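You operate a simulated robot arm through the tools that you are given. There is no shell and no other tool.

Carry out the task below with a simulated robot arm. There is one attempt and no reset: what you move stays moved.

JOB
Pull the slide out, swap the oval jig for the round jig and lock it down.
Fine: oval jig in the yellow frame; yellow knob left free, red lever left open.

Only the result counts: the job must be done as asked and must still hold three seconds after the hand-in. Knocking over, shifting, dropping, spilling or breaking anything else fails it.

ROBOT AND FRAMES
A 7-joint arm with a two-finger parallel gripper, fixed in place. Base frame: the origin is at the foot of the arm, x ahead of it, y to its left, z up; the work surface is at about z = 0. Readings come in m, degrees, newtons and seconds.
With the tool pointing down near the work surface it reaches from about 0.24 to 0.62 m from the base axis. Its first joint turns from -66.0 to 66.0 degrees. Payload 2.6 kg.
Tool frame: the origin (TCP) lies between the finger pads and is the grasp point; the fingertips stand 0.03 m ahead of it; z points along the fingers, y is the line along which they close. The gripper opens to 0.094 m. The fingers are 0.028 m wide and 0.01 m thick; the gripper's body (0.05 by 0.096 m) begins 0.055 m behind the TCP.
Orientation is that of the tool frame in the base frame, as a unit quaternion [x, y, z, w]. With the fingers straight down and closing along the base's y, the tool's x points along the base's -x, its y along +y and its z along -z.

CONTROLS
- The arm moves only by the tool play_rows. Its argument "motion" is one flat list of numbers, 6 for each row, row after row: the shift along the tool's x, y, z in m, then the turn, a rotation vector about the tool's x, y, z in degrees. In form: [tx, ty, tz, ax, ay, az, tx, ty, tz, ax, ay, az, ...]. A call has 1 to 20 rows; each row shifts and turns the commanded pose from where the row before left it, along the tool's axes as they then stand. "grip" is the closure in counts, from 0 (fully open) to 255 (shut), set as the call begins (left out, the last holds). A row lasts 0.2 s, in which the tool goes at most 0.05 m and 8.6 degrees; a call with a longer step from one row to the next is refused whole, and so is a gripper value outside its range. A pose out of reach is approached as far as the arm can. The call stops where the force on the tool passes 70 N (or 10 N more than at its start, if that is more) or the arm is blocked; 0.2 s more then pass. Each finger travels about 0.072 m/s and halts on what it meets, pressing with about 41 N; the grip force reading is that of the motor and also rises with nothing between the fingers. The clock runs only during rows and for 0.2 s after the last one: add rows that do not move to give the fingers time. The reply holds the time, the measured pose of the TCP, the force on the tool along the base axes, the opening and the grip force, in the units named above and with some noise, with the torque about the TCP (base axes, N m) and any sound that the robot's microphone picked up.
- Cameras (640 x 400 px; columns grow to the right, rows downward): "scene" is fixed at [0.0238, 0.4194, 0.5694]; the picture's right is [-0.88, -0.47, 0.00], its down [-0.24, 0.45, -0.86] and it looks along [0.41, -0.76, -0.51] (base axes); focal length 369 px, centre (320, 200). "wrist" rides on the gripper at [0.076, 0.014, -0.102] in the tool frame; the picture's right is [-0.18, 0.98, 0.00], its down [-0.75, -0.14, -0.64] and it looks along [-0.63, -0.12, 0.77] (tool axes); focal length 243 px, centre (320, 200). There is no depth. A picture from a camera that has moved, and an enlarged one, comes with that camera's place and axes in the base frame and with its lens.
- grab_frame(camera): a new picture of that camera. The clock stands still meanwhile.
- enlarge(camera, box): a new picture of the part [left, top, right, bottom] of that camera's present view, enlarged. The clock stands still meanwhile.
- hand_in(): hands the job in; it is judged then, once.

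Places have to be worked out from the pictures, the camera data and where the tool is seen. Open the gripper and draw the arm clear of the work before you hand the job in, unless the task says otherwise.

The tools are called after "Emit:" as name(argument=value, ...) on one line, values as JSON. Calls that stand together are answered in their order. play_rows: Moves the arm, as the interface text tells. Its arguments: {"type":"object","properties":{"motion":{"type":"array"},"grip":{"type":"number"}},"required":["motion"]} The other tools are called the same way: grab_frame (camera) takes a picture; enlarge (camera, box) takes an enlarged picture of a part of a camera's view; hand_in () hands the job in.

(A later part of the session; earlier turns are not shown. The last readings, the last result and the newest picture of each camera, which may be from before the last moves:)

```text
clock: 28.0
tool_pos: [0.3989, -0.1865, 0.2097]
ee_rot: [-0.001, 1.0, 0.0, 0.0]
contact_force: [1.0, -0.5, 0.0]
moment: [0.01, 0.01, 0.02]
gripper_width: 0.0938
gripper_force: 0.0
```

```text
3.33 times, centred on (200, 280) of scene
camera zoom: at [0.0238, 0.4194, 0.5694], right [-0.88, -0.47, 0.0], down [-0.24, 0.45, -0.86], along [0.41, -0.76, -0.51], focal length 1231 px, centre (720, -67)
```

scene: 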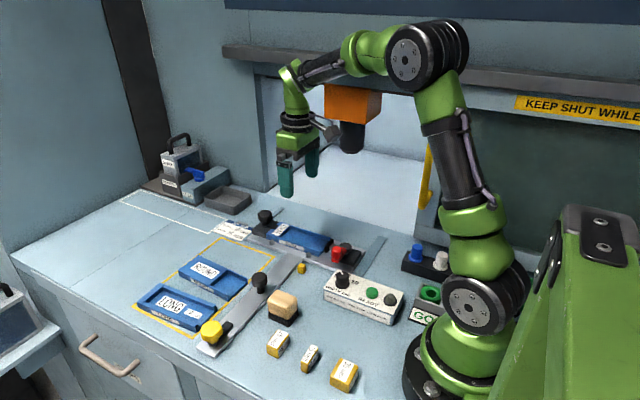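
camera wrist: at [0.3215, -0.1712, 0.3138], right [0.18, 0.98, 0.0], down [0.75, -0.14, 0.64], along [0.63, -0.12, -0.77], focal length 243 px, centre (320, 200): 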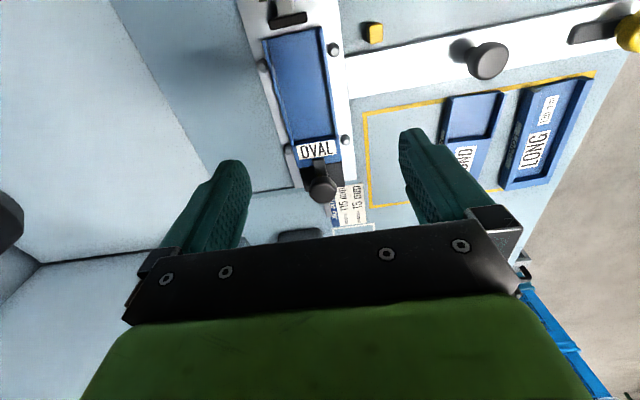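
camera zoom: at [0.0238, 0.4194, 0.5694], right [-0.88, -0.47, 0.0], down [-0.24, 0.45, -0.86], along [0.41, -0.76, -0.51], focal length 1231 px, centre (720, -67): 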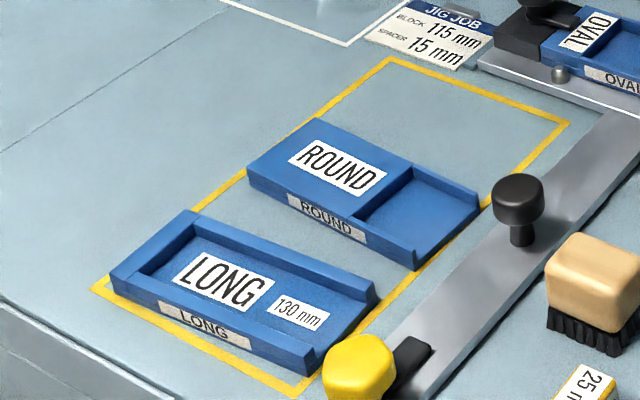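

The picture is clear: the red toggle is already retracted with a gap to the jig, while the black knob's swing arm holds the jig's +x end. That makes the black knob at about (0.513,-0.204) the lock. I move over it with the tool turned 90°.

Emit:
play_rows(motion=[-0.038, -0.006, 0.02, 0, 0, 0, -0.038, -0.006, 0.02, 0, 0, 0, -0.038, -0.0055, 0.03, 0, 0, 0, 0, 0, 0, 0, 0, 8.2, 0, 0, 0, 0, 0, 8.2, 0, 0, 0, 0, 0, 8.2, 0, 0, 0, 0, 0, 8.2, 0, 0, 0, 0, 0, 8.2, 0, 0, 0, 0, 0, 8.2, 0, 0, 0, 0, 0, 8.2, 0, 0, 0, 0, 0, 8.2, 0, 0, 0, 0, 0, 8.2, 0, 0, 0, 0, 0, 8.2, 0, 0, 0, 0, 0, 8.0, 0, 0, 0, 0, 0, 0])

Emit:
grab_frame(camera="wrist")

Emit:
enlarge(camera="scene", box=[230, 170, 350, 260])

```text
clock: 31.2
tool_pos: [0.5133, -0.2032, 0.141]
ee_rot: [0.708, 0.707, 0.0, 0.0]
contact_force: [-0.6, -0.1, 1.2]
moment: [0.01, 0.04, 0.01]
gripper_width: 0.0941
gripper_force: 0.0
```

```text
taken
camera wrist: at [0.5276, -0.1279, 0.2447], right [0.98, -0.19, 0.0], down [-0.14, -0.75, 0.64], along [-0.12, -0.63, -0.77], focal length 243 px, centre (320, 200)
```

wrist: 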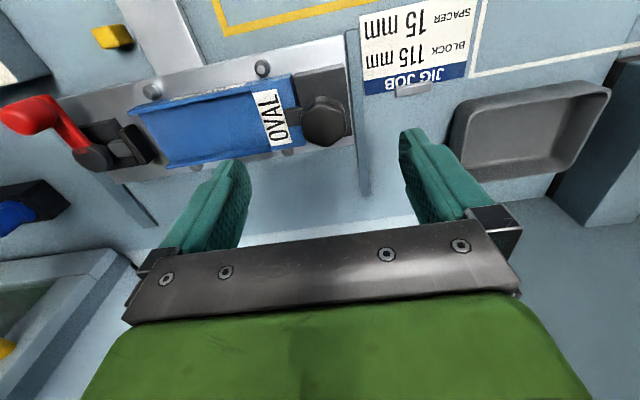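

```text
4.44 times, centred on (290, 215) of scene
camera zoom: at [0.0238, 0.4194, 0.5694], right [-0.88, -0.47, 0.0], down [-0.24, 0.45, -0.86], along [0.41, -0.76, -0.51], focal length 1642 px, centre (453, 133)
```

zoom: 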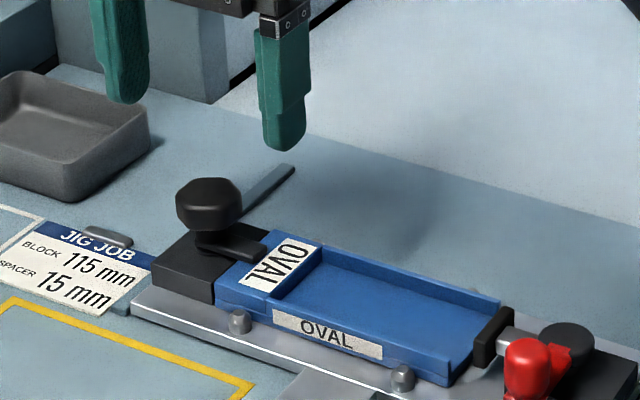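

The knob appears at about (0.5145,-0.201). I lower part-way, centre over it, and look again.

Emit:
play_rows(motion=[0.002, 0.001, 0.012, 0, 0, 0, 0, 0, 0.015, 0, 0, 0, 0, 0, 0.014, 0, 0, 0, 0, 0, 0, 0, 0, 0])

Emit:
grab_frame(camera="wrist")

Emit:
enlarge(camera="scene", box=[230, 170, 350, 260])

```text
clock: 32.2
tool_pos: [0.5148, -0.2021, 0.1003]
ee_rot: [0.707, 0.707, 0.0, 0.0]
contact_force: [0.0, 0.0, 0.0]
moment: [0.01, 0.0, 0.01]
gripper_width: 0.0941
gripper_force: 0.0
```

```text
taken
camera wrist: at [0.5283, -0.1254, 0.2034], right [0.98, -0.18, 0.0], down [-0.14, -0.75, 0.64], along [-0.12, -0.63, -0.77], focal length 243 px, centre (320, 200)
```

wrist: 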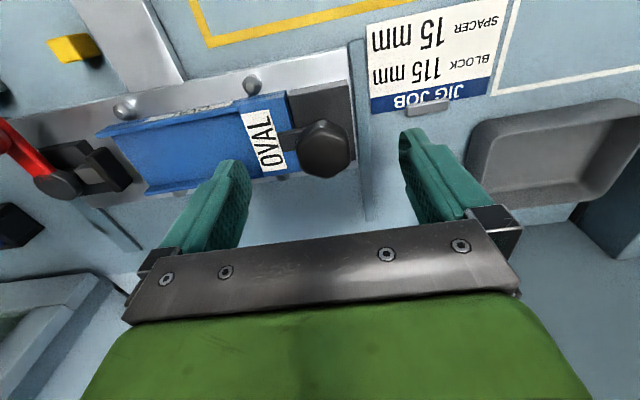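

```text
4.44 times, centred on (290, 215) of scene
camera zoom: at [0.0238, 0.4194, 0.5694], right [-0.88, -0.47, 0.0], down [-0.24, 0.45, -0.86], along [0.41, -0.76, -0.51], focal length 1642 px, centre (453, 133)
```

zoom: 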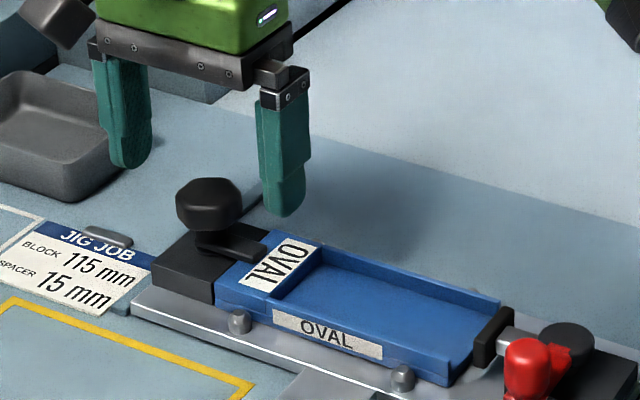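

Well centred. I lower to TCP z≈0.075 (tips just above the swing arm and block) and look once more from the scene camera.

Emit:
play_rows(motion=[0, 0.0015, 0.009, 0, 0, 0, 0, 0, 0.009, 0, 0, 0, 0, 0, 0.007, 0, 0, 0, 0, 0, 0, 0, 0, 0])

Emit:
enlarge(camera="scene", box=[230, 170, 350, 260])

Emit:
grab_frame(camera="wrist")

```text
clock: 33.2
tool_pos: [0.5154, -0.2034, 0.0754]
ee_rot: [0.707, 0.707, 0.0, 0.0]
contact_force: [-0.6, 0.4, 0.1]
moment: [0.03, 0.0, 0.04]
gripper_width: 0.0938
gripper_force: 0.0
```

```text
4.44 times, centred on (290, 215) of scene
camera zoom: at [0.0238, 0.4194, 0.5694], right [-0.88, -0.47, 0.0], down [-0.24, 0.45, -0.86], along [0.41, -0.76, -0.51], focal length 1642 px, centre (453, 133)
```

zoom: 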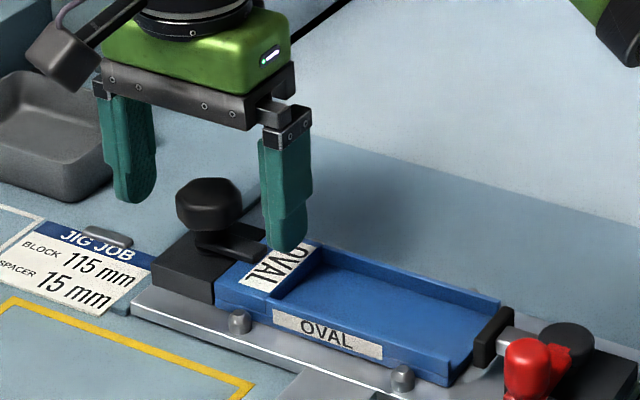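

```text
taken
camera wrist: at [0.529, -0.1264, 0.1789], right [0.98, -0.18, 0.0], down [-0.14, -0.75, 0.64], along [-0.12, -0.63, -0.77], focal length 243 px, centre (320, 200)
```

wrist: 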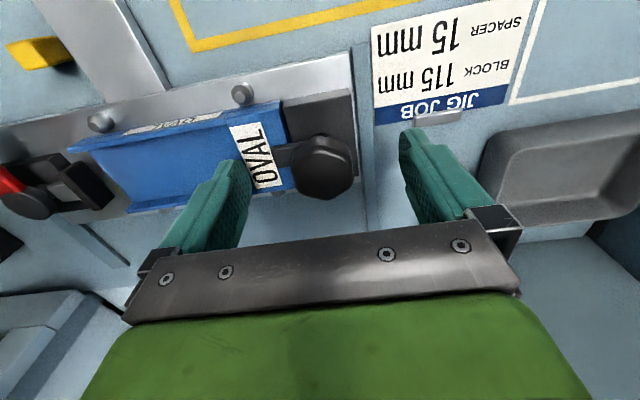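

The fingertips straddle the knob head at the right height. I close the gripper on it.

Emit:
play_rows(motion=[0, 0, 0, 0, 0, 0, 0, 0, 0, 0, 0, 0, 0, 0, 0, 0, 0, 0, 0, 0, 0, 0, 0, 0], grip=255)

Emit:
enlarge(camera="scene", box=[230, 170, 350, 260])

```text
clock: 34.2
tool_pos: [0.5165, -0.2044, 0.0774]
ee_rot: [0.706, 0.709, 0.0, 0.002]
contact_force: [20.4, -3.7, -7.9]
moment: [-0.07, -0.54, 0.01]
gripper_width: 0.0375
gripper_force: 44.8
```

```text
4.44 times, centred on (290, 215) of scene
camera zoom: at [0.0238, 0.4194, 0.5694], right [-0.88, -0.47, 0.0], down [-0.24, 0.45, -0.86], along [0.41, -0.76, -0.51], focal length 1642 px, centre (453, 133)
```

zoom: 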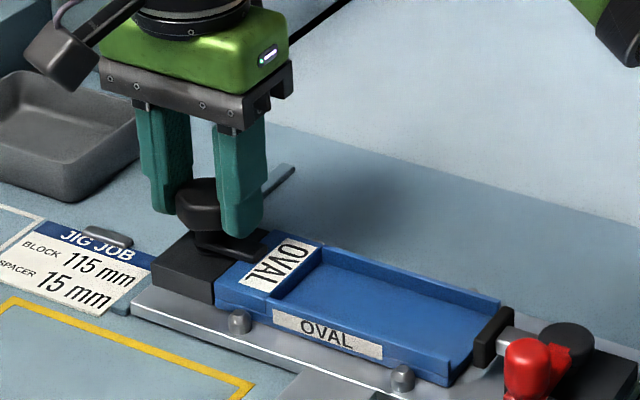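

Gripped at 37.5 mm; the knob centre is about x=0.517. I ease +1 mm in x and turn counter-clockwise 35° to test.

Emit:
play_rows(motion=[0, 0.001, 0, 0, 0, 0, 0, 0, 0, 0, 0, -5, 0, 0, 0, 0, 0, -6, 0, 0, 0, 0, 0, -6, 0, 0, 0, 0, 0, -6, 0, 0, 0, 0, 0, -6, 0, 0, 0, 0, 0, -6])

Emit:
enlarge(camera="scene", box=[230, 170, 350, 260])

Emit:
grab_frame(camera="wrist")

```text
clock: 35.8
tool_pos: [0.5161, -0.2043, 0.0759]
ee_rot: [0.463, 0.887, 0.0, 0.0]
contact_force: [-28.5, 3.6, 28.7]
moment: [0.1, 0.88, -0.08]
gripper_width: 0.0375
gripper_force: 45.0
```

```text
4.44 times, centred on (290, 215) of scene
camera zoom: at [0.0236, 0.4195, 0.5694], right [-0.88, -0.47, 0.0], down [-0.24, 0.45, -0.86], along [0.41, -0.76, -0.51], focal length 1642 px, centre (453, 133)
```

zoom: 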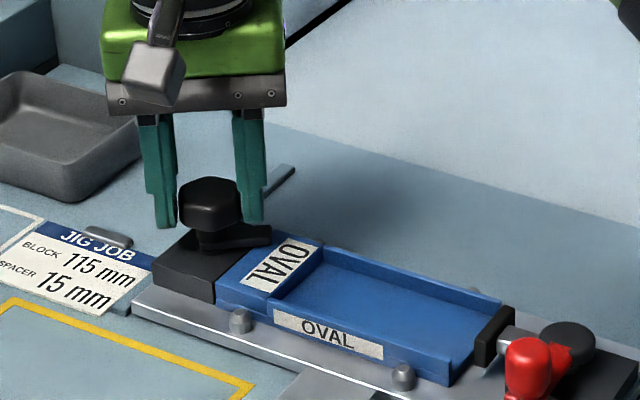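

```text
taken
camera wrist: at [0.4837, -0.1328, 0.1794], right [0.91, 0.41, 0.0], down [0.32, -0.7, 0.64], along [0.26, -0.59, -0.77], focal length 243 px, centre (320, 200)
```

wrist: 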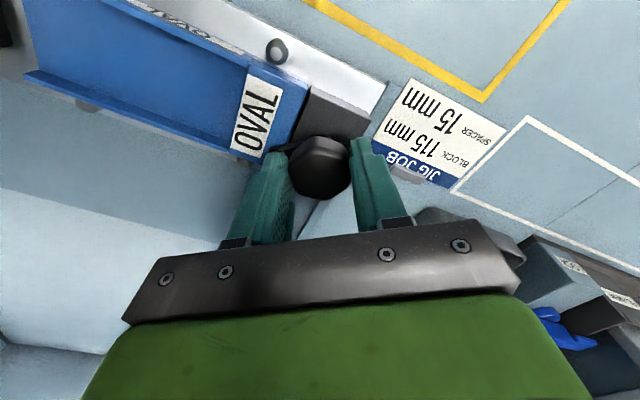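

The swing arm is turning off the jig. I ease the side and vertical load and continue another 55°.

Emit:
play_rows(motion=[0.0004, -0.0006, -0.0008, 0, 0, -5, 0, 0, 0, 0, 0, -7, 0, 0, 0, 0, 0, -7, 0, 0, 0, 0, 0, -7, 0, 0, 0, 0, 0, -7, 0, 0, 0, 0, 0, -7, 0, 0, 0, 0, 0, -7, 0, 0, 0, 0, 0, -7])

Emit:
enlarge(camera="scene", box=[230, 170, 350, 260])

Emit:
grab_frame(camera="wrist")

```text
clock: 37.6
tool_pos: [0.5176, -0.2047, 0.0751]
ee_rot: [0.008, 1.0, 0.0, -0.001]
contact_force: [-25.6, -4.5, 22.0]
moment: [-0.16, 0.27, 0.02]
gripper_width: 0.0373
gripper_force: 44.5
```

```text
4.44 times, centred on (290, 215) of scene
camera zoom: at [0.0236, 0.4195, 0.5694], right [-0.88, -0.47, 0.0], down [-0.24, 0.45, -0.86], along [0.41, -0.76, -0.51], focal length 1642 px, centre (453, 133)
```

zoom: 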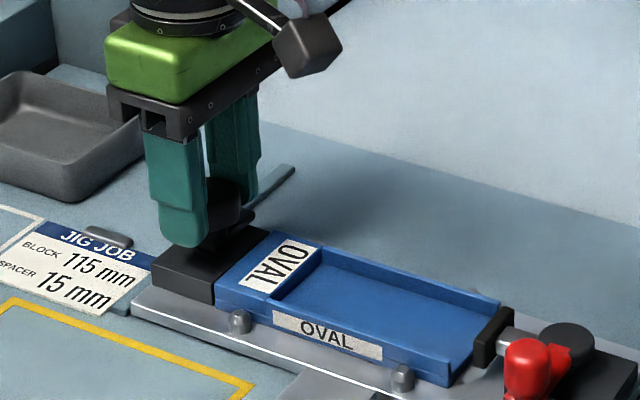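

```text
taken
camera wrist: at [0.4398, -0.188, 0.1786], right [0.2, 0.98, 0.0], down [0.75, -0.15, 0.64], along [0.63, -0.13, -0.77], focal length 243 px, centre (320, 200)
```

wrist: 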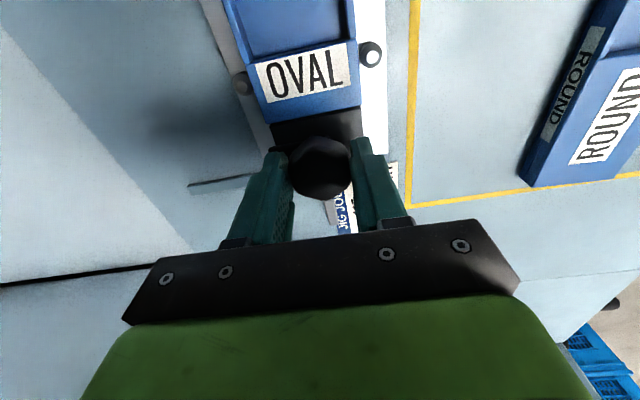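

The swing arm is off the jig, pointing -y. I release the knob and rise, then look at the oval jig from above.

Emit:
play_rows(motion=[0, 0, -0.0005, 0, 0, 0, 0, 0, 0, 0, 0, 0, 0, 0, 0, 0, 0, 0, 0, 0, 0, 0, 0, 0, 0, 0, -0.015, 0, 0, 0, 0, 0, -0.03, 0, 0, 0, 0, 0, -0.03, 0, 0, 0, 0.03, 0, -0.01, 0, 0, 0, 0.03, 0, 0, 0, 0, 0, 0.033, 0, 0, 0, 0, 0, 0, 0, 0, 0, 0, 0], grip=0)

Emit:
grab_frame(camera="wrist")

Emit:
enlarge(camera="scene", box=[240, 180, 390, 280])

```text
clock: 40.0
tool_pos: [0.4233, -0.2018, 0.1604]
ee_rot: [0.009, 1.0, 0.0, 0.0]
contact_force: [0.8, 0.3, -0.4]
moment: [-0.01, 0.0, 0.0]
gripper_width: 0.0941
gripper_force: 0.0
```

```text
taken
camera wrist: at [0.3463, -0.1853, 0.2634], right [0.2, 0.98, 0.0], down [0.75, -0.15, 0.64], along [0.63, -0.13, -0.77], focal length 243 px, centre (320, 200)
```

wrist: 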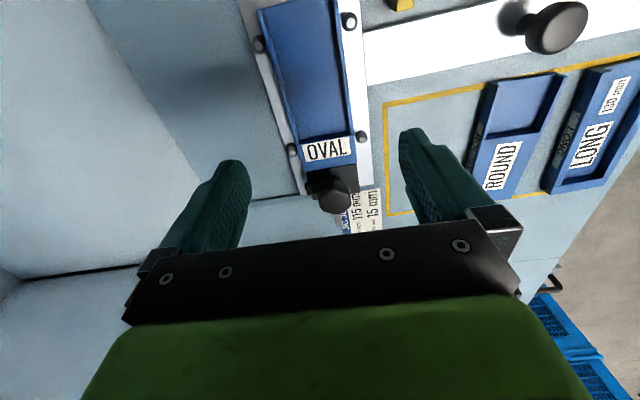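

```text
4.00 times, centred on (315, 230) of scene
camera zoom: at [0.0238, 0.4194, 0.5694], right [-0.88, -0.47, 0.0], down [-0.24, 0.45, -0.86], along [0.41, -0.76, -0.51], focal length 1478 px, centre (340, 80)
```

zoom: 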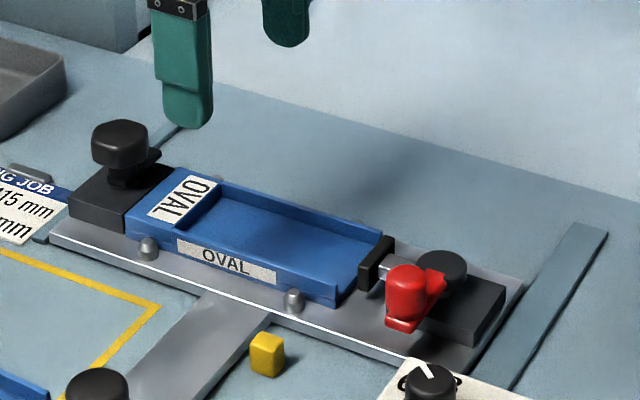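

Arm clear. I zoom in with the wrist camera to measure the oval jig and pins accurately.

Emit:
enlarge(camera="wrist", box=[230, 0, 390, 100])

Emit:
enlarge(camera="wrist", box=[250, 110, 400, 220])

```text
4.00 times, centred on (310, 50) of wrist
camera zoom: at [0.3463, -0.1853, 0.2634], right [0.2, 0.98, 0.0], down [0.75, -0.15, 0.64], along [0.63, -0.13, -0.77], focal length 970 px, centre (360, 800)
```

zoom: 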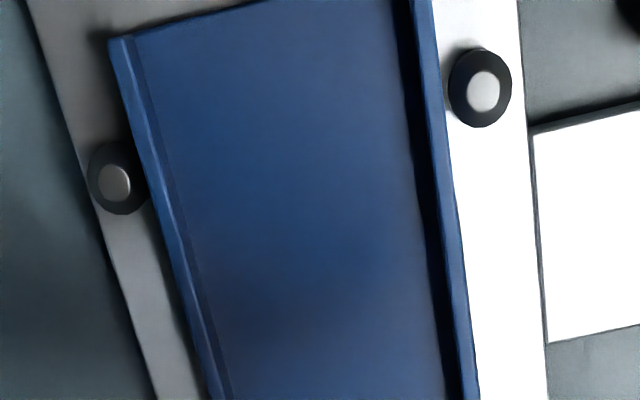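

```text
3.64 times, centred on (325, 165) of wrist
camera zoom: at [0.3463, -0.1853, 0.2634], right [0.2, 0.98, 0.0], down [0.75, -0.15, 0.64], along [0.63, -0.13, -0.77], focal length 882 px, centre (302, 327)
```

zoom: 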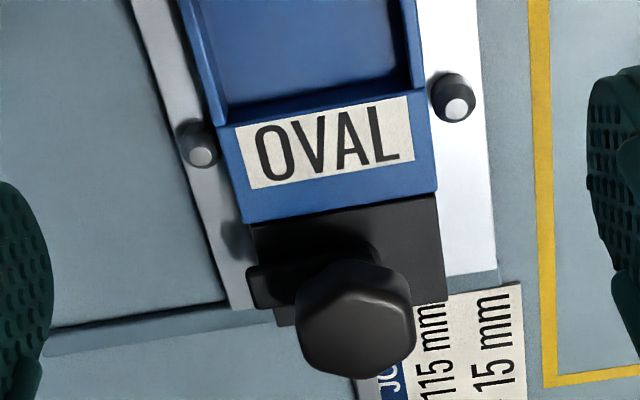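

The oval jig is centred at about (0.419,-0.204), 150×60 mm, top z≈0.028, with pins at x≈0.367 and 0.467. I align and go down part-way with the fingers on either side in y.

Emit:
play_rows(motion=[0.004, -0.002, 0.02, 0, 0, -1, 0, 0, 0.02, 0, 0, 0, 0, 0, 0.02, 0, 0, 0, 0, 0, 0.02, 0, 0, 0, 0, 0, 0, 0, 0, 0])

Emit:
grab_frame(camera="wrist")

Emit:
enlarge(camera="scene", box=[240, 180, 390, 280])

```text
clock: 41.2
tool_pos: [0.4183, -0.2049, 0.0802]
ee_rot: [-0.001, 1.0, 0.0, 0.0]
contact_force: [-0.4, 0.0, 0.3]
moment: [0.0, 0.01, 0.01]
gripper_width: 0.0939
gripper_force: 0.0
```

```text
taken
camera wrist: at [0.3417, -0.1893, 0.1843], right [0.18, 0.98, 0.0], down [0.75, -0.14, 0.64], along [0.63, -0.12, -0.77], focal length 243 px, centre (320, 200)
```

wrist: 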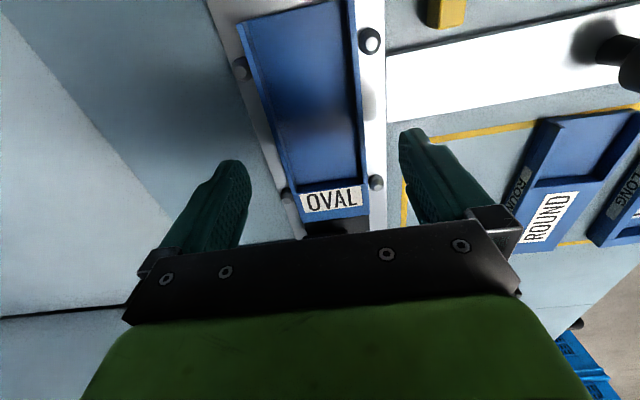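

```text
4.00 times, centred on (315, 230) of scene
camera zoom: at [0.0238, 0.4194, 0.5694], right [-0.88, -0.47, 0.0], down [-0.24, 0.45, -0.86], along [0.41, -0.76, -0.51], focal length 1478 px, centre (340, 80)
```

zoom: 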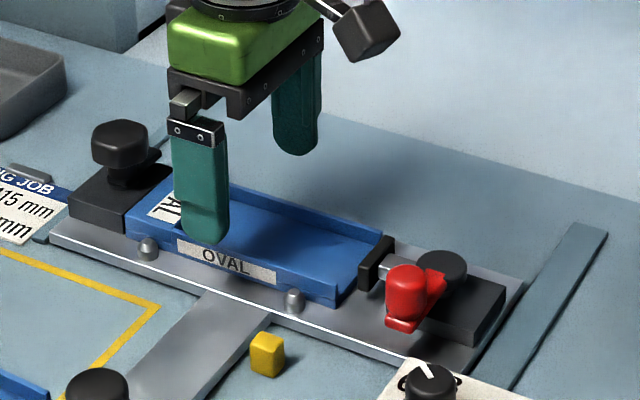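

Aligned with the jig between the pins. I lower to TCP z≈0.047 and check contact before closing.

Emit:
play_rows(motion=[0, 0, 0.012, 0, 0, 0, 0, 0, 0.012, 0, 0, 0, 0, 0, 0.009, 0, 0, 0, 0, 0, 0, 0, 0, 0])

Emit:
enlarge(camera="scene", box=[240, 180, 390, 280])

Emit:
grab_frame(camera="wrist")

```text
clock: 42.2
tool_pos: [0.4214, -0.2042, 0.0474]
ee_rot: [0.0, 1.0, -0.001, 0.0]
contact_force: [0.1, -0.1, 0.6]
moment: [-0.04, 0.01, -0.02]
gripper_width: 0.0938
gripper_force: 0.1
```

```text
4.00 times, centred on (315, 230) of scene
camera zoom: at [0.0238, 0.4194, 0.5694], right [-0.88, -0.47, 0.0], down [-0.24, 0.45, -0.86], along [0.41, -0.76, -0.51], focal length 1478 px, centre (340, 80)
```

zoom: 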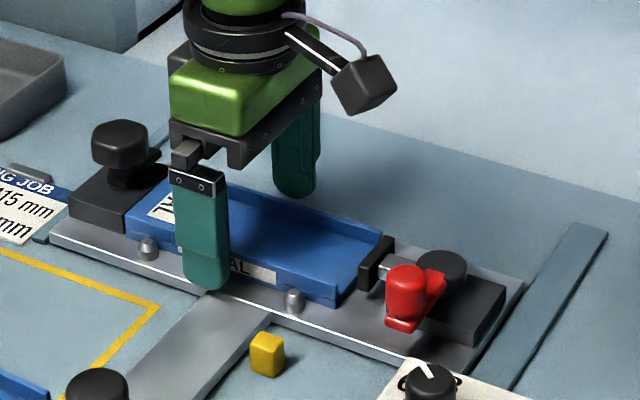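

```text
taken
camera wrist: at [0.3429, -0.1892, 0.1508], right [0.18, 0.98, 0.0], down [0.75, -0.14, 0.64], along [0.63, -0.12, -0.77], focal length 243 px, centre (320, 200)
```

wrist: 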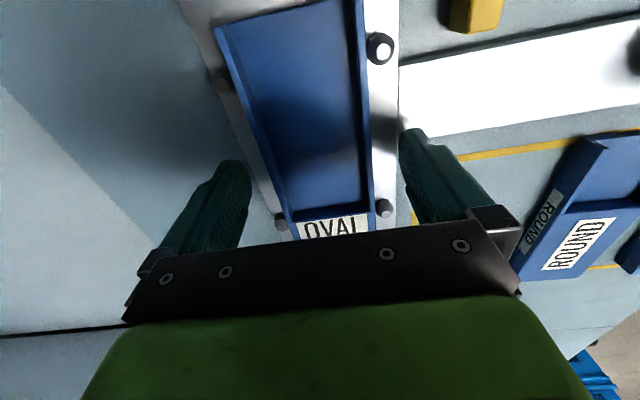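

Fingers are beside the jig with no contact. I close on it.

Emit:
play_rows(motion=[0, 0, 0, 0, 0, 0, 0, 0, 0, 0, 0, 0, 0, 0, 0, 0, 0, 0, 0, 0, 0, 0, 0, 0], grip=255)

Emit:
grab_frame(camera="wrist")

```text
clock: 43.2
tool_pos: [0.4204, -0.205, 0.0476]
ee_rot: [-0.001, 1.0, 0.0, 0.0]
contact_force: [0.6, -0.8, -0.6]
moment: [0.01, -0.06, -0.01]
gripper_width: 0.0616
gripper_force: 41.6
```

```text
taken
camera wrist: at [0.3428, -0.1892, 0.151], right [0.18, 0.98, 0.0], down [0.75, -0.14, 0.64], along [0.63, -0.12, -0.77], focal length 243 px, centre (320, 200)
```

wrist: 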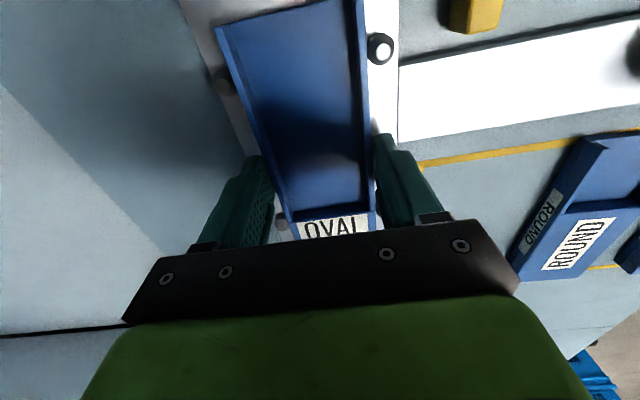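

Gripped at 61.6 mm. I lift slowly, straight up, watching the load.

Emit:
play_rows(motion=[0, 0, -0.003, 0, 0, 0, 0, 0, -0.006, 0, 0, 0, 0, 0, -0.01, 0, 0, 0, 0, 0, -0.015, 0, 0, 0, 0, 0, -0.02, 0, 0, 0])

Emit:
grab_frame(camera="wrist")

Emit:
enlarge(camera="scene", box=[240, 180, 390, 280])

```text
clock: 44.4
tool_pos: [0.4196, -0.2039, 0.1035]
ee_rot: [-0.001, 1.0, 0.0, 0.0]
contact_force: [0.7, 0.5, -3.2]
moment: [-0.01, 0.02, 0.03]
gripper_width: 0.0617
gripper_force: 40.9
```

```text
taken
camera wrist: at [0.3424, -0.1879, 0.2059], right [0.18, 0.98, 0.0], down [0.75, -0.14, 0.64], along [0.63, -0.12, -0.77], focal length 243 px, centre (320, 200)
```

wrist: 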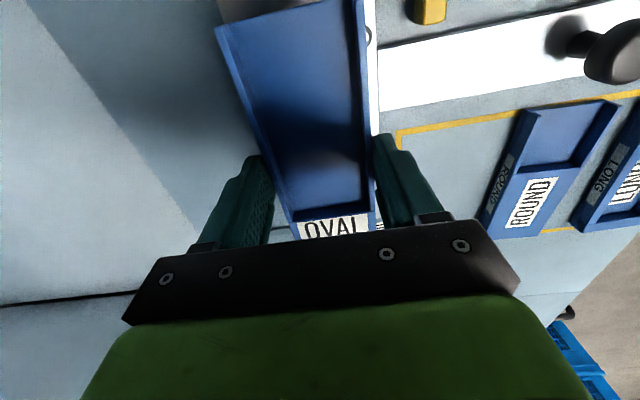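

```text
4.00 times, centred on (315, 230) of scene
camera zoom: at [0.0238, 0.4194, 0.5694], right [-0.88, -0.47, 0.0], down [-0.24, 0.45, -0.86], along [0.41, -0.76, -0.51], focal length 1478 px, centre (340, 80)
```

zoom: 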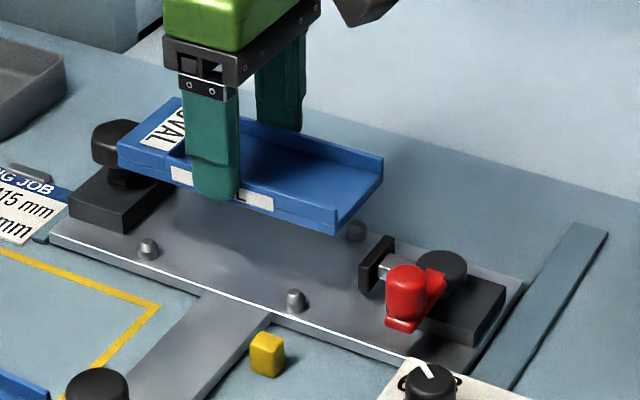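

The oval is free and held level. I raise it further and carry it over the free strip of the yellow frame, target centre about (0.530,-0.097).

Emit:
play_rows(motion=[0, 0, -0.025, 0, 0, 0, 0, 0, -0.025, 0, 0, 0, -0.022, 0.0214, 0, 0, 0, 0, -0.022, 0.0214, 0, 0, 0, 0, -0.022, 0.0214, 0, 0, 0, 0, -0.022, 0.0214, 0, 0, 0, 0, -0.022, 0.0214, 0, 0, 0, 0, 0, 0, 0, 0, 0, 0, 0, 0, 0, 0, 0, 0])

Emit:
grab_frame(camera="wrist")

Emit:
enlarge(camera="scene", box=[120, 170, 330, 330])

```text
clock: 46.4
tool_pos: [0.5298, -0.0962, 0.1536]
ee_rot: [0.0, 1.0, 0.0, 0.0]
contact_force: [0.1, -0.4, -2.8]
moment: [-0.01, 0.06, 0.04]
gripper_width: 0.0615
gripper_force: 40.9
```

```text
taken
camera wrist: at [0.453, -0.0812, 0.2556], right [0.18, 0.98, 0.0], down [0.75, -0.14, 0.64], along [0.63, -0.12, -0.77], focal length 243 px, centre (320, 200)
```

wrist: 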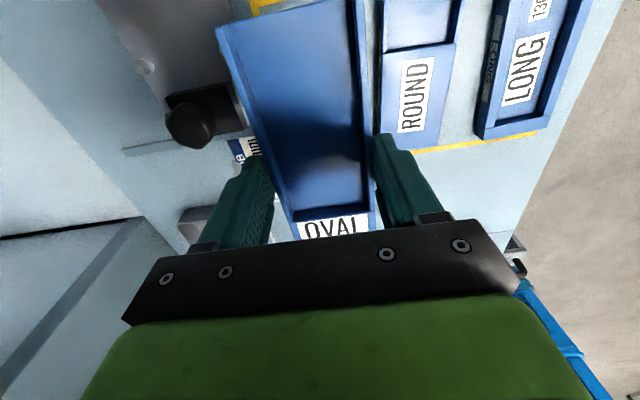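

```text
2.50 times, centred on (225, 250) of scene
camera zoom: at [0.0238, 0.4194, 0.5694], right [-0.88, -0.47, 0.0], down [-0.24, 0.45, -0.86], along [0.41, -0.76, -0.51], focal length 924 px, centre (558, 75)
```

zoom: 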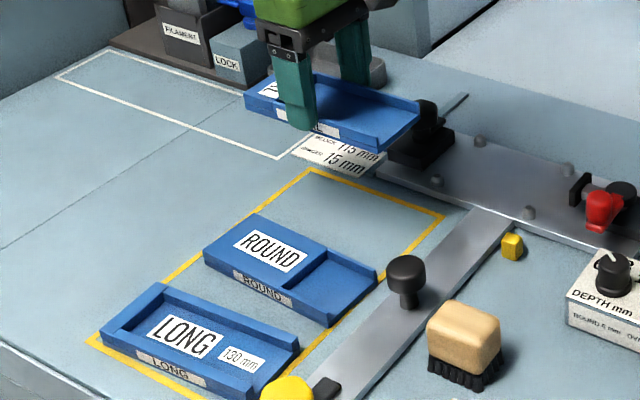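

The oval is over the free strip (frame y from -0.14, round jig's near edge at about -0.04). I lower it most of the way and check.

Emit:
play_rows(motion=[0, 0, 0.02, 0, 0, 0, 0, 0, 0.02, 0, 0, 0, 0, 0, 0.02, 0, 0, 0, 0, 0, 0.02, 0, 0, 0, 0, 0, 0.015, 0, 0, 0, 0, 0, 0.006, 0, 0, 0, 0, 0, 0, 0, 0, 0])

Emit:
grab_frame(camera="wrist")

Emit:
enlarge(camera="scene", box=[120, 190, 300, 330])

```text
clock: 48.0
tool_pos: [0.529, -0.0979, 0.0507]
ee_rot: [0.0, 1.0, 0.001, 0.0]
contact_force: [-0.1, 0.8, -1.8]
moment: [0.01, 0.02, 0.0]
gripper_width: 0.0617
gripper_force: 40.5
```

```text
taken
camera wrist: at [0.4526, -0.0827, 0.1529], right [0.18, 0.98, 0.0], down [0.75, -0.14, 0.64], along [0.63, -0.12, -0.77], focal length 243 px, centre (320, 200)
```

wrist: 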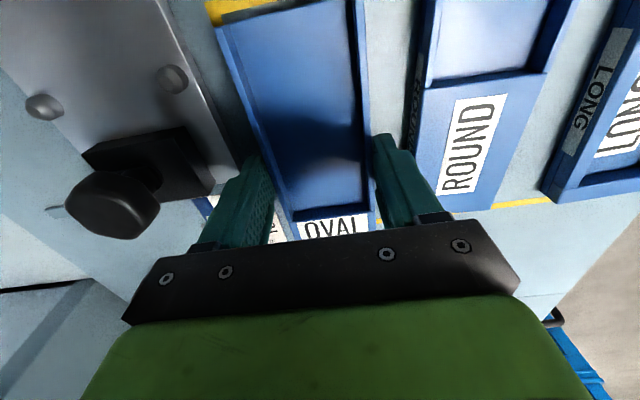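

```text
2.86 times, centred on (210, 260) of scene
camera zoom: at [0.0238, 0.4194, 0.5694], right [-0.88, -0.47, 0.0], down [-0.24, 0.45, -0.86], along [0.41, -0.76, -0.51], focal length 1055 px, centre (634, 29)
```

zoom: 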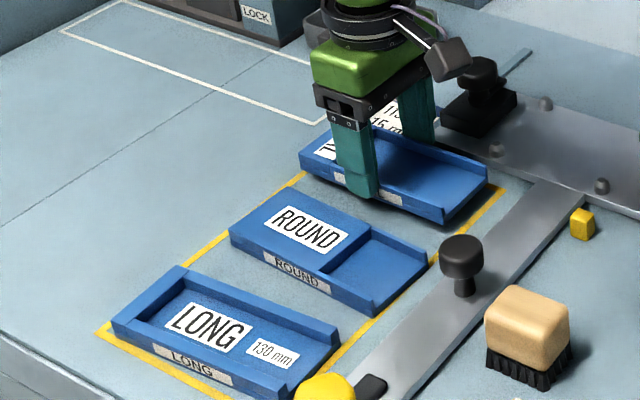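

Position within the frame looks good. I lower in small steps until the jig touches the table.

Emit:
play_rows(motion=[0, 0, 0.004, 0, 0, 0, 0, 0, 0.004, 0, 0, 0, 0, 0, 0.003, 0, 0, 0, 0, 0, 0, 0, 0, 0])

Emit:
enlarge(camera="scene", box=[180, 190, 300, 280])

```text
clock: 49.0
tool_pos: [0.5278, -0.0966, 0.0404]
ee_rot: [-0.001, 1.0, 0.0, 0.0]
contact_force: [0.4, 0.0, -2.5]
moment: [-0.01, 0.01, 0.0]
gripper_width: 0.0615
gripper_force: 41.4
```

```text
4.44 times, centred on (240, 235) of scene
camera zoom: at [0.0238, 0.4194, 0.5694], right [-0.88, -0.47, 0.0], down [-0.24, 0.45, -0.86], along [0.41, -0.76, -0.51], focal length 1642 px, centre (676, 44)
```

zoom: 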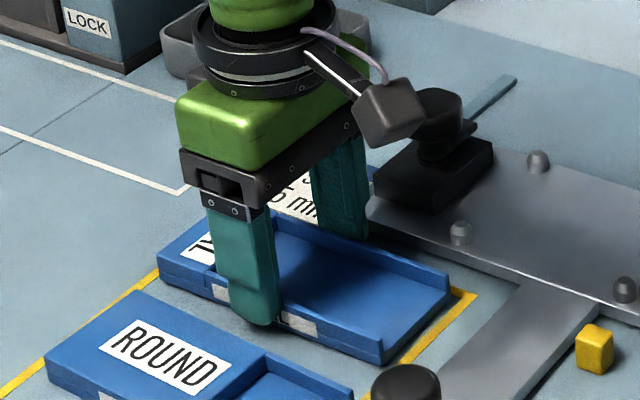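

Nearly down (tips ~10 mm above the table). I lower in 1 mm steps.

Emit:
play_rows(motion=[0, 0, 0.0015, 0, 0, 0, 0, 0, 0.0015, 0, 0, 0, 0, 0, 0, 0, 0, 0])

```text
clock: 49.8
tool_pos: [0.5293, -0.0972, 0.0376]
ee_rot: [-0.001, 1.0, 0.0, 0.0]
contact_force: [0.1, 0.6, -2.0]
moment: [-0.05, 0.03, 0.01]
gripper_width: 0.0614
gripper_force: 41.0
```

Emit:
play_rows(motion=[0, 0, 0.001, 0, 0, 0, 0, 0, 0.001, 0, 0, 0, 0, 0, 0, 0, 0, 0])

```text
clock: 50.6
tool_pos: [0.5296, -0.0968, 0.0368]
ee_rot: [0.001, 1.0, 0.0, 0.002]
contact_force: [-2.6, 1.2, 15.0]
moment: [0.06, 1.48, -0.13]
gripper_width: 0.0616
gripper_force: 40.5
```

Contact with the table is felt (15 N up). I open the fingers only part-way, to about 77 mm, so that they don't reach the round jig.

Emit:
play_rows(motion=[0, 0, 0, 0, 0, 0, 0, 0, 0, 0, 0, 0, 0, 0, 0, 0, 0, 0], grip=46)

Emit:
grab_frame(camera="wrist")

Emit:
enlarge(camera="scene", box=[180, 190, 300, 280])

```text
clock: 51.4
tool_pos: [0.528, -0.0974, 0.0353]
ee_rot: [0.0, 1.0, 0.0, 0.0]
contact_force: [0.4, -0.3, -0.1]
moment: [0.01, 0.02, 0.01]
gripper_width: 0.0772
gripper_force: 0.0
```

```text
taken
camera wrist: at [0.4523, -0.0817, 0.1385], right [0.18, 0.98, 0.0], down [0.75, -0.14, 0.64], along [0.63, -0.12, -0.77], focal length 243 px, centre (320, 200)
```

wrist: 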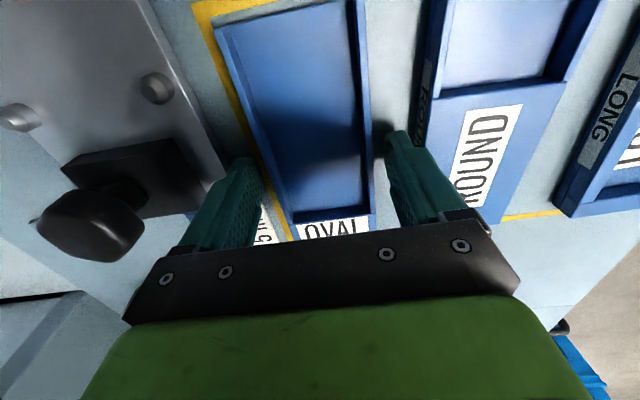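

```text
4.44 times, centred on (240, 235) of scene
camera zoom: at [0.0238, 0.4194, 0.5694], right [-0.88, -0.47, 0.0], down [-0.24, 0.45, -0.86], along [0.41, -0.76, -0.51], focal length 1642 px, centre (676, 44)
```

zoom: 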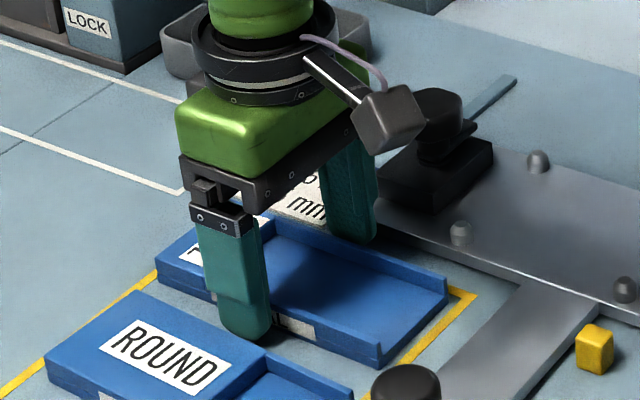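

The oval rests in the frame and the fingers are clear of both jigs. I rise straight up and move over the round jig to measure it.

Emit:
play_rows(motion=[0, 0, -0.01, 0, 0, 0, 0, 0, -0.03, 0, 0, 0, 0, 0, -0.04, 0, 0, 0, 0, 0, -0.04, 0, 0, 0, 0.005, 0.03, 0, 0, 0, 0, 0.003, 0.03, 0, 0, 0, 0, 0, 0.029, 0, 0, 0, 0, 0, 0, 0, 0, 0, 0])

Emit:
grab_frame(camera="wrist")

Emit:
enlarge(camera="scene", box=[130, 200, 290, 320])

```text
clock: 53.2
tool_pos: [0.5233, -0.0089, 0.1565]
ee_rot: [0.0, 1.0, 0.0, 0.0]
contact_force: [0.3, -0.3, 0.5]
moment: [0.02, 0.01, 0.05]
gripper_width: 0.077
gripper_force: 0.0
```

```text
taken
camera wrist: at [0.4461, 0.0073, 0.2606], right [0.18, 0.98, 0.0], down [0.75, -0.14, 0.64], along [0.63, -0.12, -0.77], focal length 243 px, centre (320, 200)
```

wrist: 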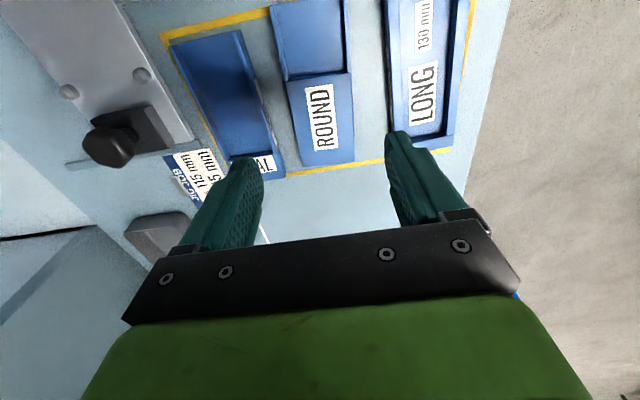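

```text
3.33 times, centred on (210, 260) of scene
camera zoom: at [0.0238, 0.4194, 0.5694], right [-0.88, -0.47, 0.0], down [-0.24, 0.45, -0.86], along [0.41, -0.76, -0.51], focal length 1231 px, centre (687, 0)
```

zoom: 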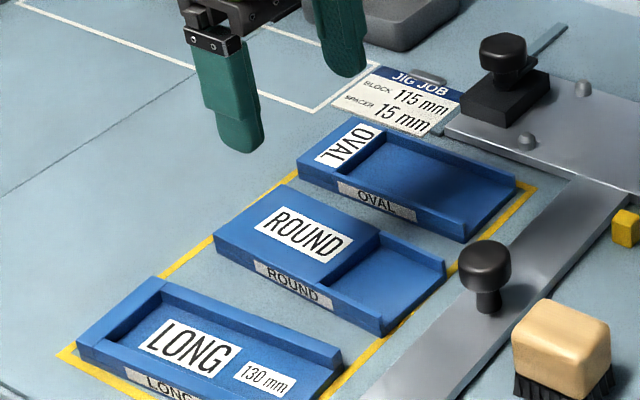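

Emit:
enlarge(camera="wrist", box=[220, 0, 400, 180])

```text
2.22 times, centred on (310, 90) of wrist
camera zoom: at [0.4461, 0.0073, 0.2606], right [0.18, 0.98, 0.0], down [0.75, -0.14, 0.64], along [0.63, -0.12, -0.77], focal length 539 px, centre (342, 444)
```

zoom: 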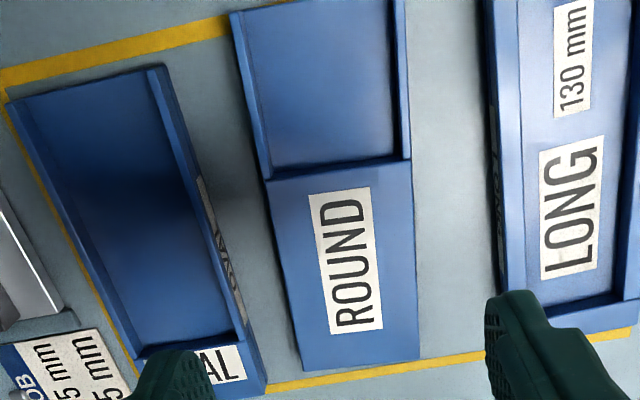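

The round jig is centred at about (0.520,-0.007) with a yaw of about -3°. I turn the tool by 3° to match, align, and lower part-way.

Emit:
play_rows(motion=[0.0015, 0.0015, 0.02, 0, 0, 3, 0, 0, 0.02, 0, 0, 0, 0, 0, 0.02, 0, 0, 0, 0, 0, 0.015, 0, 0, 0, 0, 0, 0, 0, 0, 0])

Emit:
grab_frame(camera="wrist")

Emit:
enlarge(camera="scene", box=[130, 200, 290, 320])

```text
clock: 54.4
tool_pos: [0.5195, -0.006, 0.0804]
ee_rot: [0.026, 1.0, 0.0, 0.0]
contact_force: [0.2, 0.5, -0.2]
moment: [0.01, -0.02, -0.03]
gripper_width: 0.0769
gripper_force: 0.0
```

```text
taken
camera wrist: at [0.4437, 0.0132, 0.1836], right [0.23, 0.97, 0.0], down [0.75, -0.18, 0.64], along [0.62, -0.15, -0.77], focal length 243 px, centre (320, 200)
```

wrist: 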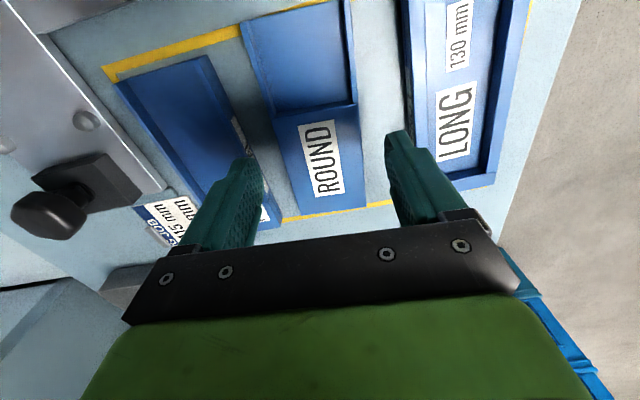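

```text
3.33 times, centred on (210, 260) of scene
camera zoom: at [0.0238, 0.4194, 0.5694], right [-0.88, -0.47, 0.0], down [-0.24, 0.45, -0.86], along [0.41, -0.76, -0.51], focal length 1231 px, centre (687, 0)
```

zoom: 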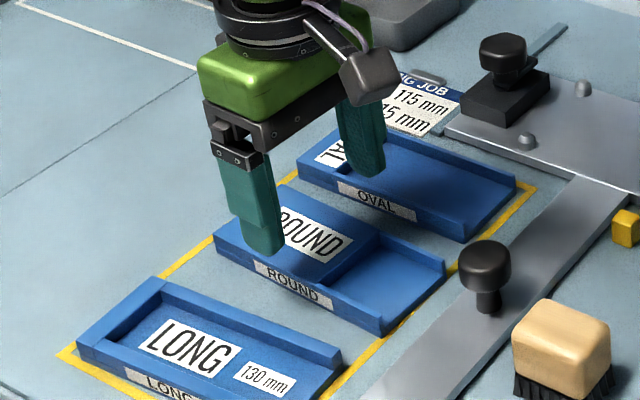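

The round jig's centre is about 2 mm to -y of the tool centre; I correct that and lower in steps to TCP z≈0.038, fingers going into the gaps beside it.

Emit:
play_rows(motion=[0, -0.0018, 0.01, 0, 0, 0, 0, 0, 0.012, 0, 0, 0, 0, 0, 0.012, 0, 0, 0, 0, 0, 0.008, 0, 0, 0, 0, 0, 0, 0, 0, 0])

Emit:
grab_frame(camera="wrist")

Emit:
enlarge(camera="scene", box=[130, 200, 290, 320])

```text
clock: 55.6
tool_pos: [0.5185, -0.0087, 0.0387]
ee_rot: [0.025, 1.0, 0.001, -0.001]
contact_force: [-0.3, 0.8, -0.1]
moment: [0.03, -0.02, 0.02]
gripper_width: 0.077
gripper_force: 0.0
```

```text
taken
camera wrist: at [0.4425, 0.0104, 0.142], right [0.23, 0.97, 0.0], down [0.75, -0.18, 0.64], along [0.62, -0.15, -0.77], focal length 243 px, centre (320, 200)
```

wrist: 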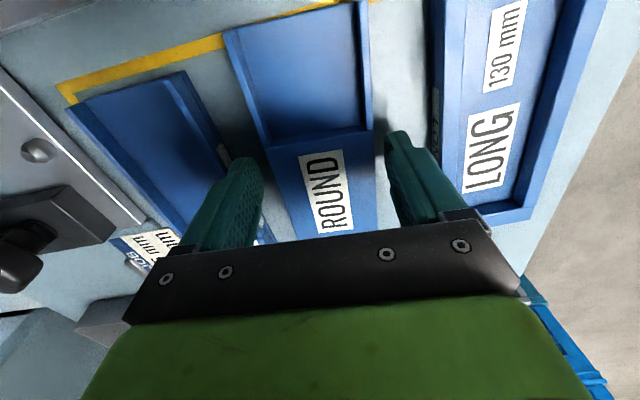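

```text
3.33 times, centred on (210, 260) of scene
camera zoom: at [0.0238, 0.4194, 0.5694], right [-0.88, -0.47, 0.0], down [-0.24, 0.45, -0.86], along [0.41, -0.76, -0.51], focal length 1231 px, centre (687, 0)
```

zoom: 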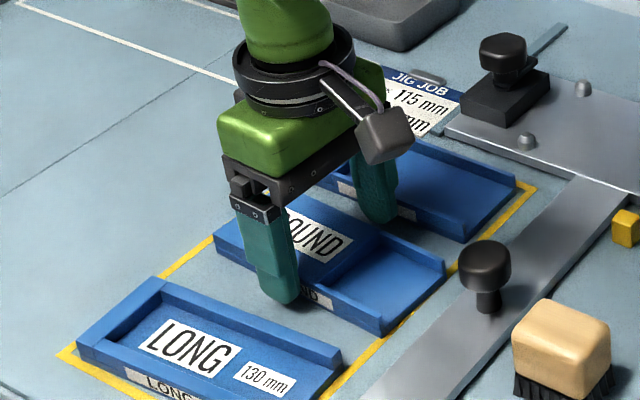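

No contact while lowering; TCP is at the jig's centre in x (jig's -x end at ≈0.445). I close on the round jig.

Emit:
play_rows(motion=[0, 0, 0, 0, 0, 0, 0, 0, 0, 0, 0, 0, 0, 0, 0, 0, 0, 0], grip=255)

Emit:
grab_frame(camera="wrist")

```text
clock: 56.4
tool_pos: [0.5188, -0.0079, 0.0385]
ee_rot: [0.025, 1.0, 0.0, 0.001]
contact_force: [1.0, 0.3, 0.0]
moment: [0.07, -0.03, 0.04]
gripper_width: 0.0615
gripper_force: 41.2
```

```text
taken
camera wrist: at [0.4425, 0.0104, 0.1421], right [0.23, 0.97, 0.0], down [0.75, -0.18, 0.64], along [0.62, -0.15, -0.77], focal length 243 px, centre (320, 200)
```

wrist: 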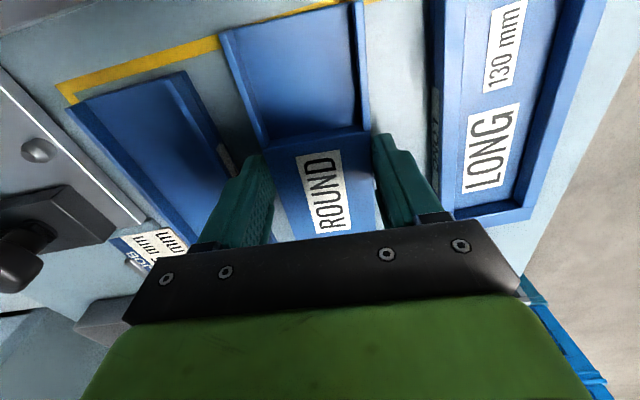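

Gripped at 61.5 mm. I zoom in to see how the round jig sits relative to the tool compared with the oval.

Emit:
enlarge(camera="wrist", box=[200, 0, 400, 125])

```text
3.20 times, centred on (300, 62) of wrist
camera zoom: at [0.4425, 0.0104, 0.1421], right [0.23, 0.97, 0.0], down [0.75, -0.18, 0.64], along [0.62, -0.15, -0.77], focal length 776 px, centre (384, 640)
```

zoom: 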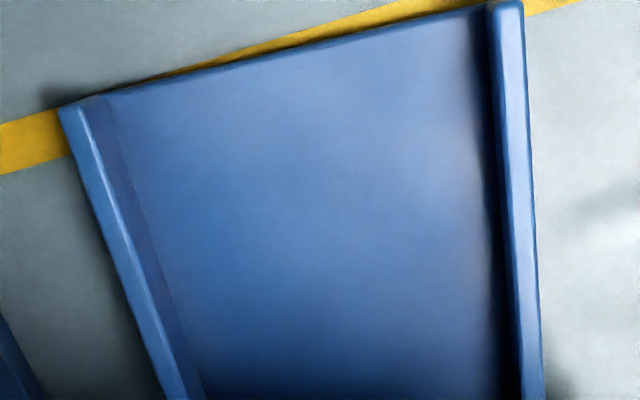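

The round sits about 2 mm further in +x relative to the tool than the oval did, so I'll aim for TCP x≈0.418. I lift it straight up first, then square it.

Emit:
play_rows(motion=[0, 0, -0.003, 0, 0, 0, 0, 0, -0.006, 0, 0, 0, 0, 0, -0.012, 0, 0, 0, 0, 0, -0.02, 0, 0, 0, 0, 0, -0.03, 0, 0, 0, 0, 0, -0.04, 0, 0, 0, 0, 0, 0, 0, 0, -3, 0, 0, 0, 0, 0, 0])

Emit:
grab_frame(camera="scene")

Emit:
grab_frame(camera="wrist")

```text
clock: 58.2
tool_pos: [0.5188, -0.0088, 0.1466]
ee_rot: [-0.001, 1.0, 0.001, 0.0]
contact_force: [-0.4, 0.4, -2.7]
moment: [-0.02, 0.06, -0.01]
gripper_width: 0.0613
gripper_force: 40.7
```

```text
taken
```

scene: 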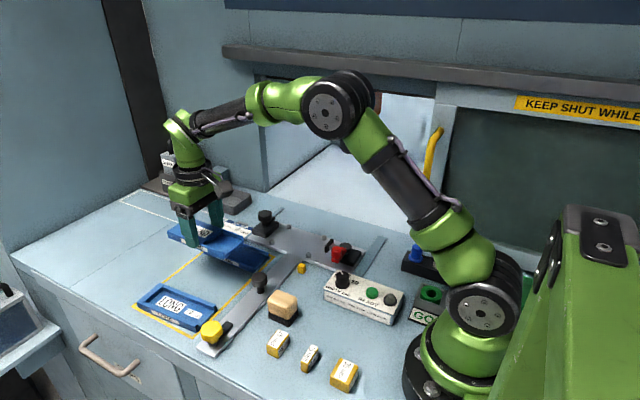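

```text
taken
camera wrist: at [0.4416, 0.0066, 0.25], right [0.18, 0.98, 0.0], down [0.75, -0.14, 0.64], along [0.63, -0.12, -0.77], focal length 243 px, centre (320, 200)
```

wrist: 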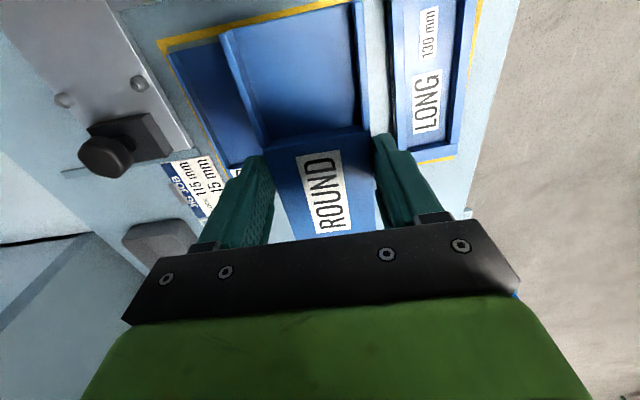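

Round jig is held level. I carry it over the nest, to about (0.418,-0.205).

Emit:
play_rows(motion=[0.0144, -0.028, 0, 0, 0, 0, 0.0144, -0.028, 0, 0, 0, 0, 0.0144, -0.028, 0, 0, 0, 0, 0.0144, -0.028, 0, 0, 0, 0, 0.0144, -0.028, 0, 0, 0, 0, 0.0144, -0.028, 0, 0, 0, 0, 0.0144, -0.028, 0, 0, 0, 0, 0, 0, 0, 0, 0, 0, 0, 0, 0, 0, 0, 0])

Emit:
grab_frame(camera="wrist")

Emit:
enlarge(camera="scene", box=[240, 180, 390, 280])

```text
clock: 60.2
tool_pos: [0.419, -0.2035, 0.1476]
ee_rot: [0.0, 1.0, 0.0, -0.001]
contact_force: [-0.2, -0.1, -2.3]
moment: [0.0, 0.04, 0.02]
gripper_width: 0.0613
gripper_force: 40.8
```

```text
taken
camera wrist: at [0.3422, -0.1874, 0.2506], right [0.18, 0.98, 0.0], down [0.75, -0.14, 0.64], along [0.63, -0.12, -0.77], focal length 243 px, centre (320, 200)
```

wrist: 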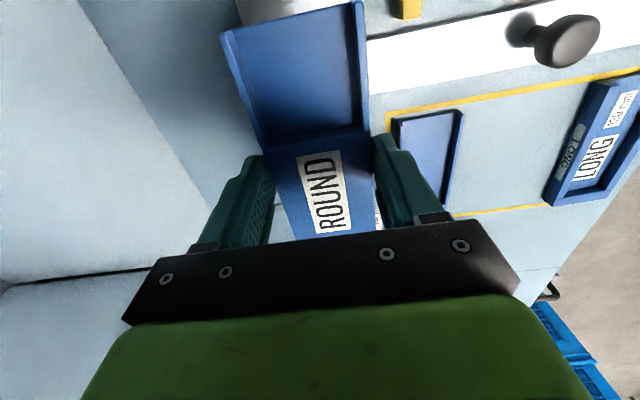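

```text
4.00 times, centred on (315, 230) of scene
camera zoom: at [0.0238, 0.4194, 0.5694], right [-0.88, -0.47, 0.0], down [-0.24, 0.45, -0.86], along [0.41, -0.76, -0.51], focal length 1478 px, centre (340, 80)
```

zoom: 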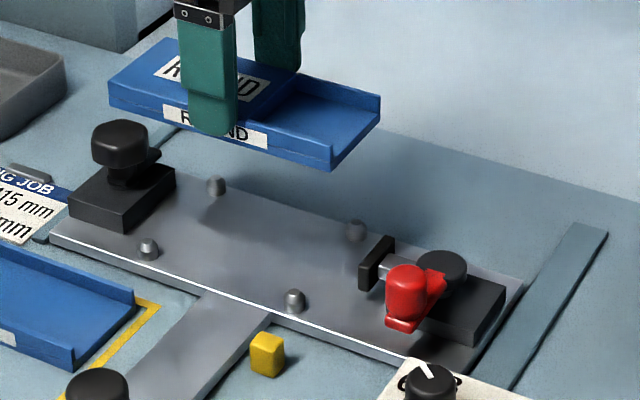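

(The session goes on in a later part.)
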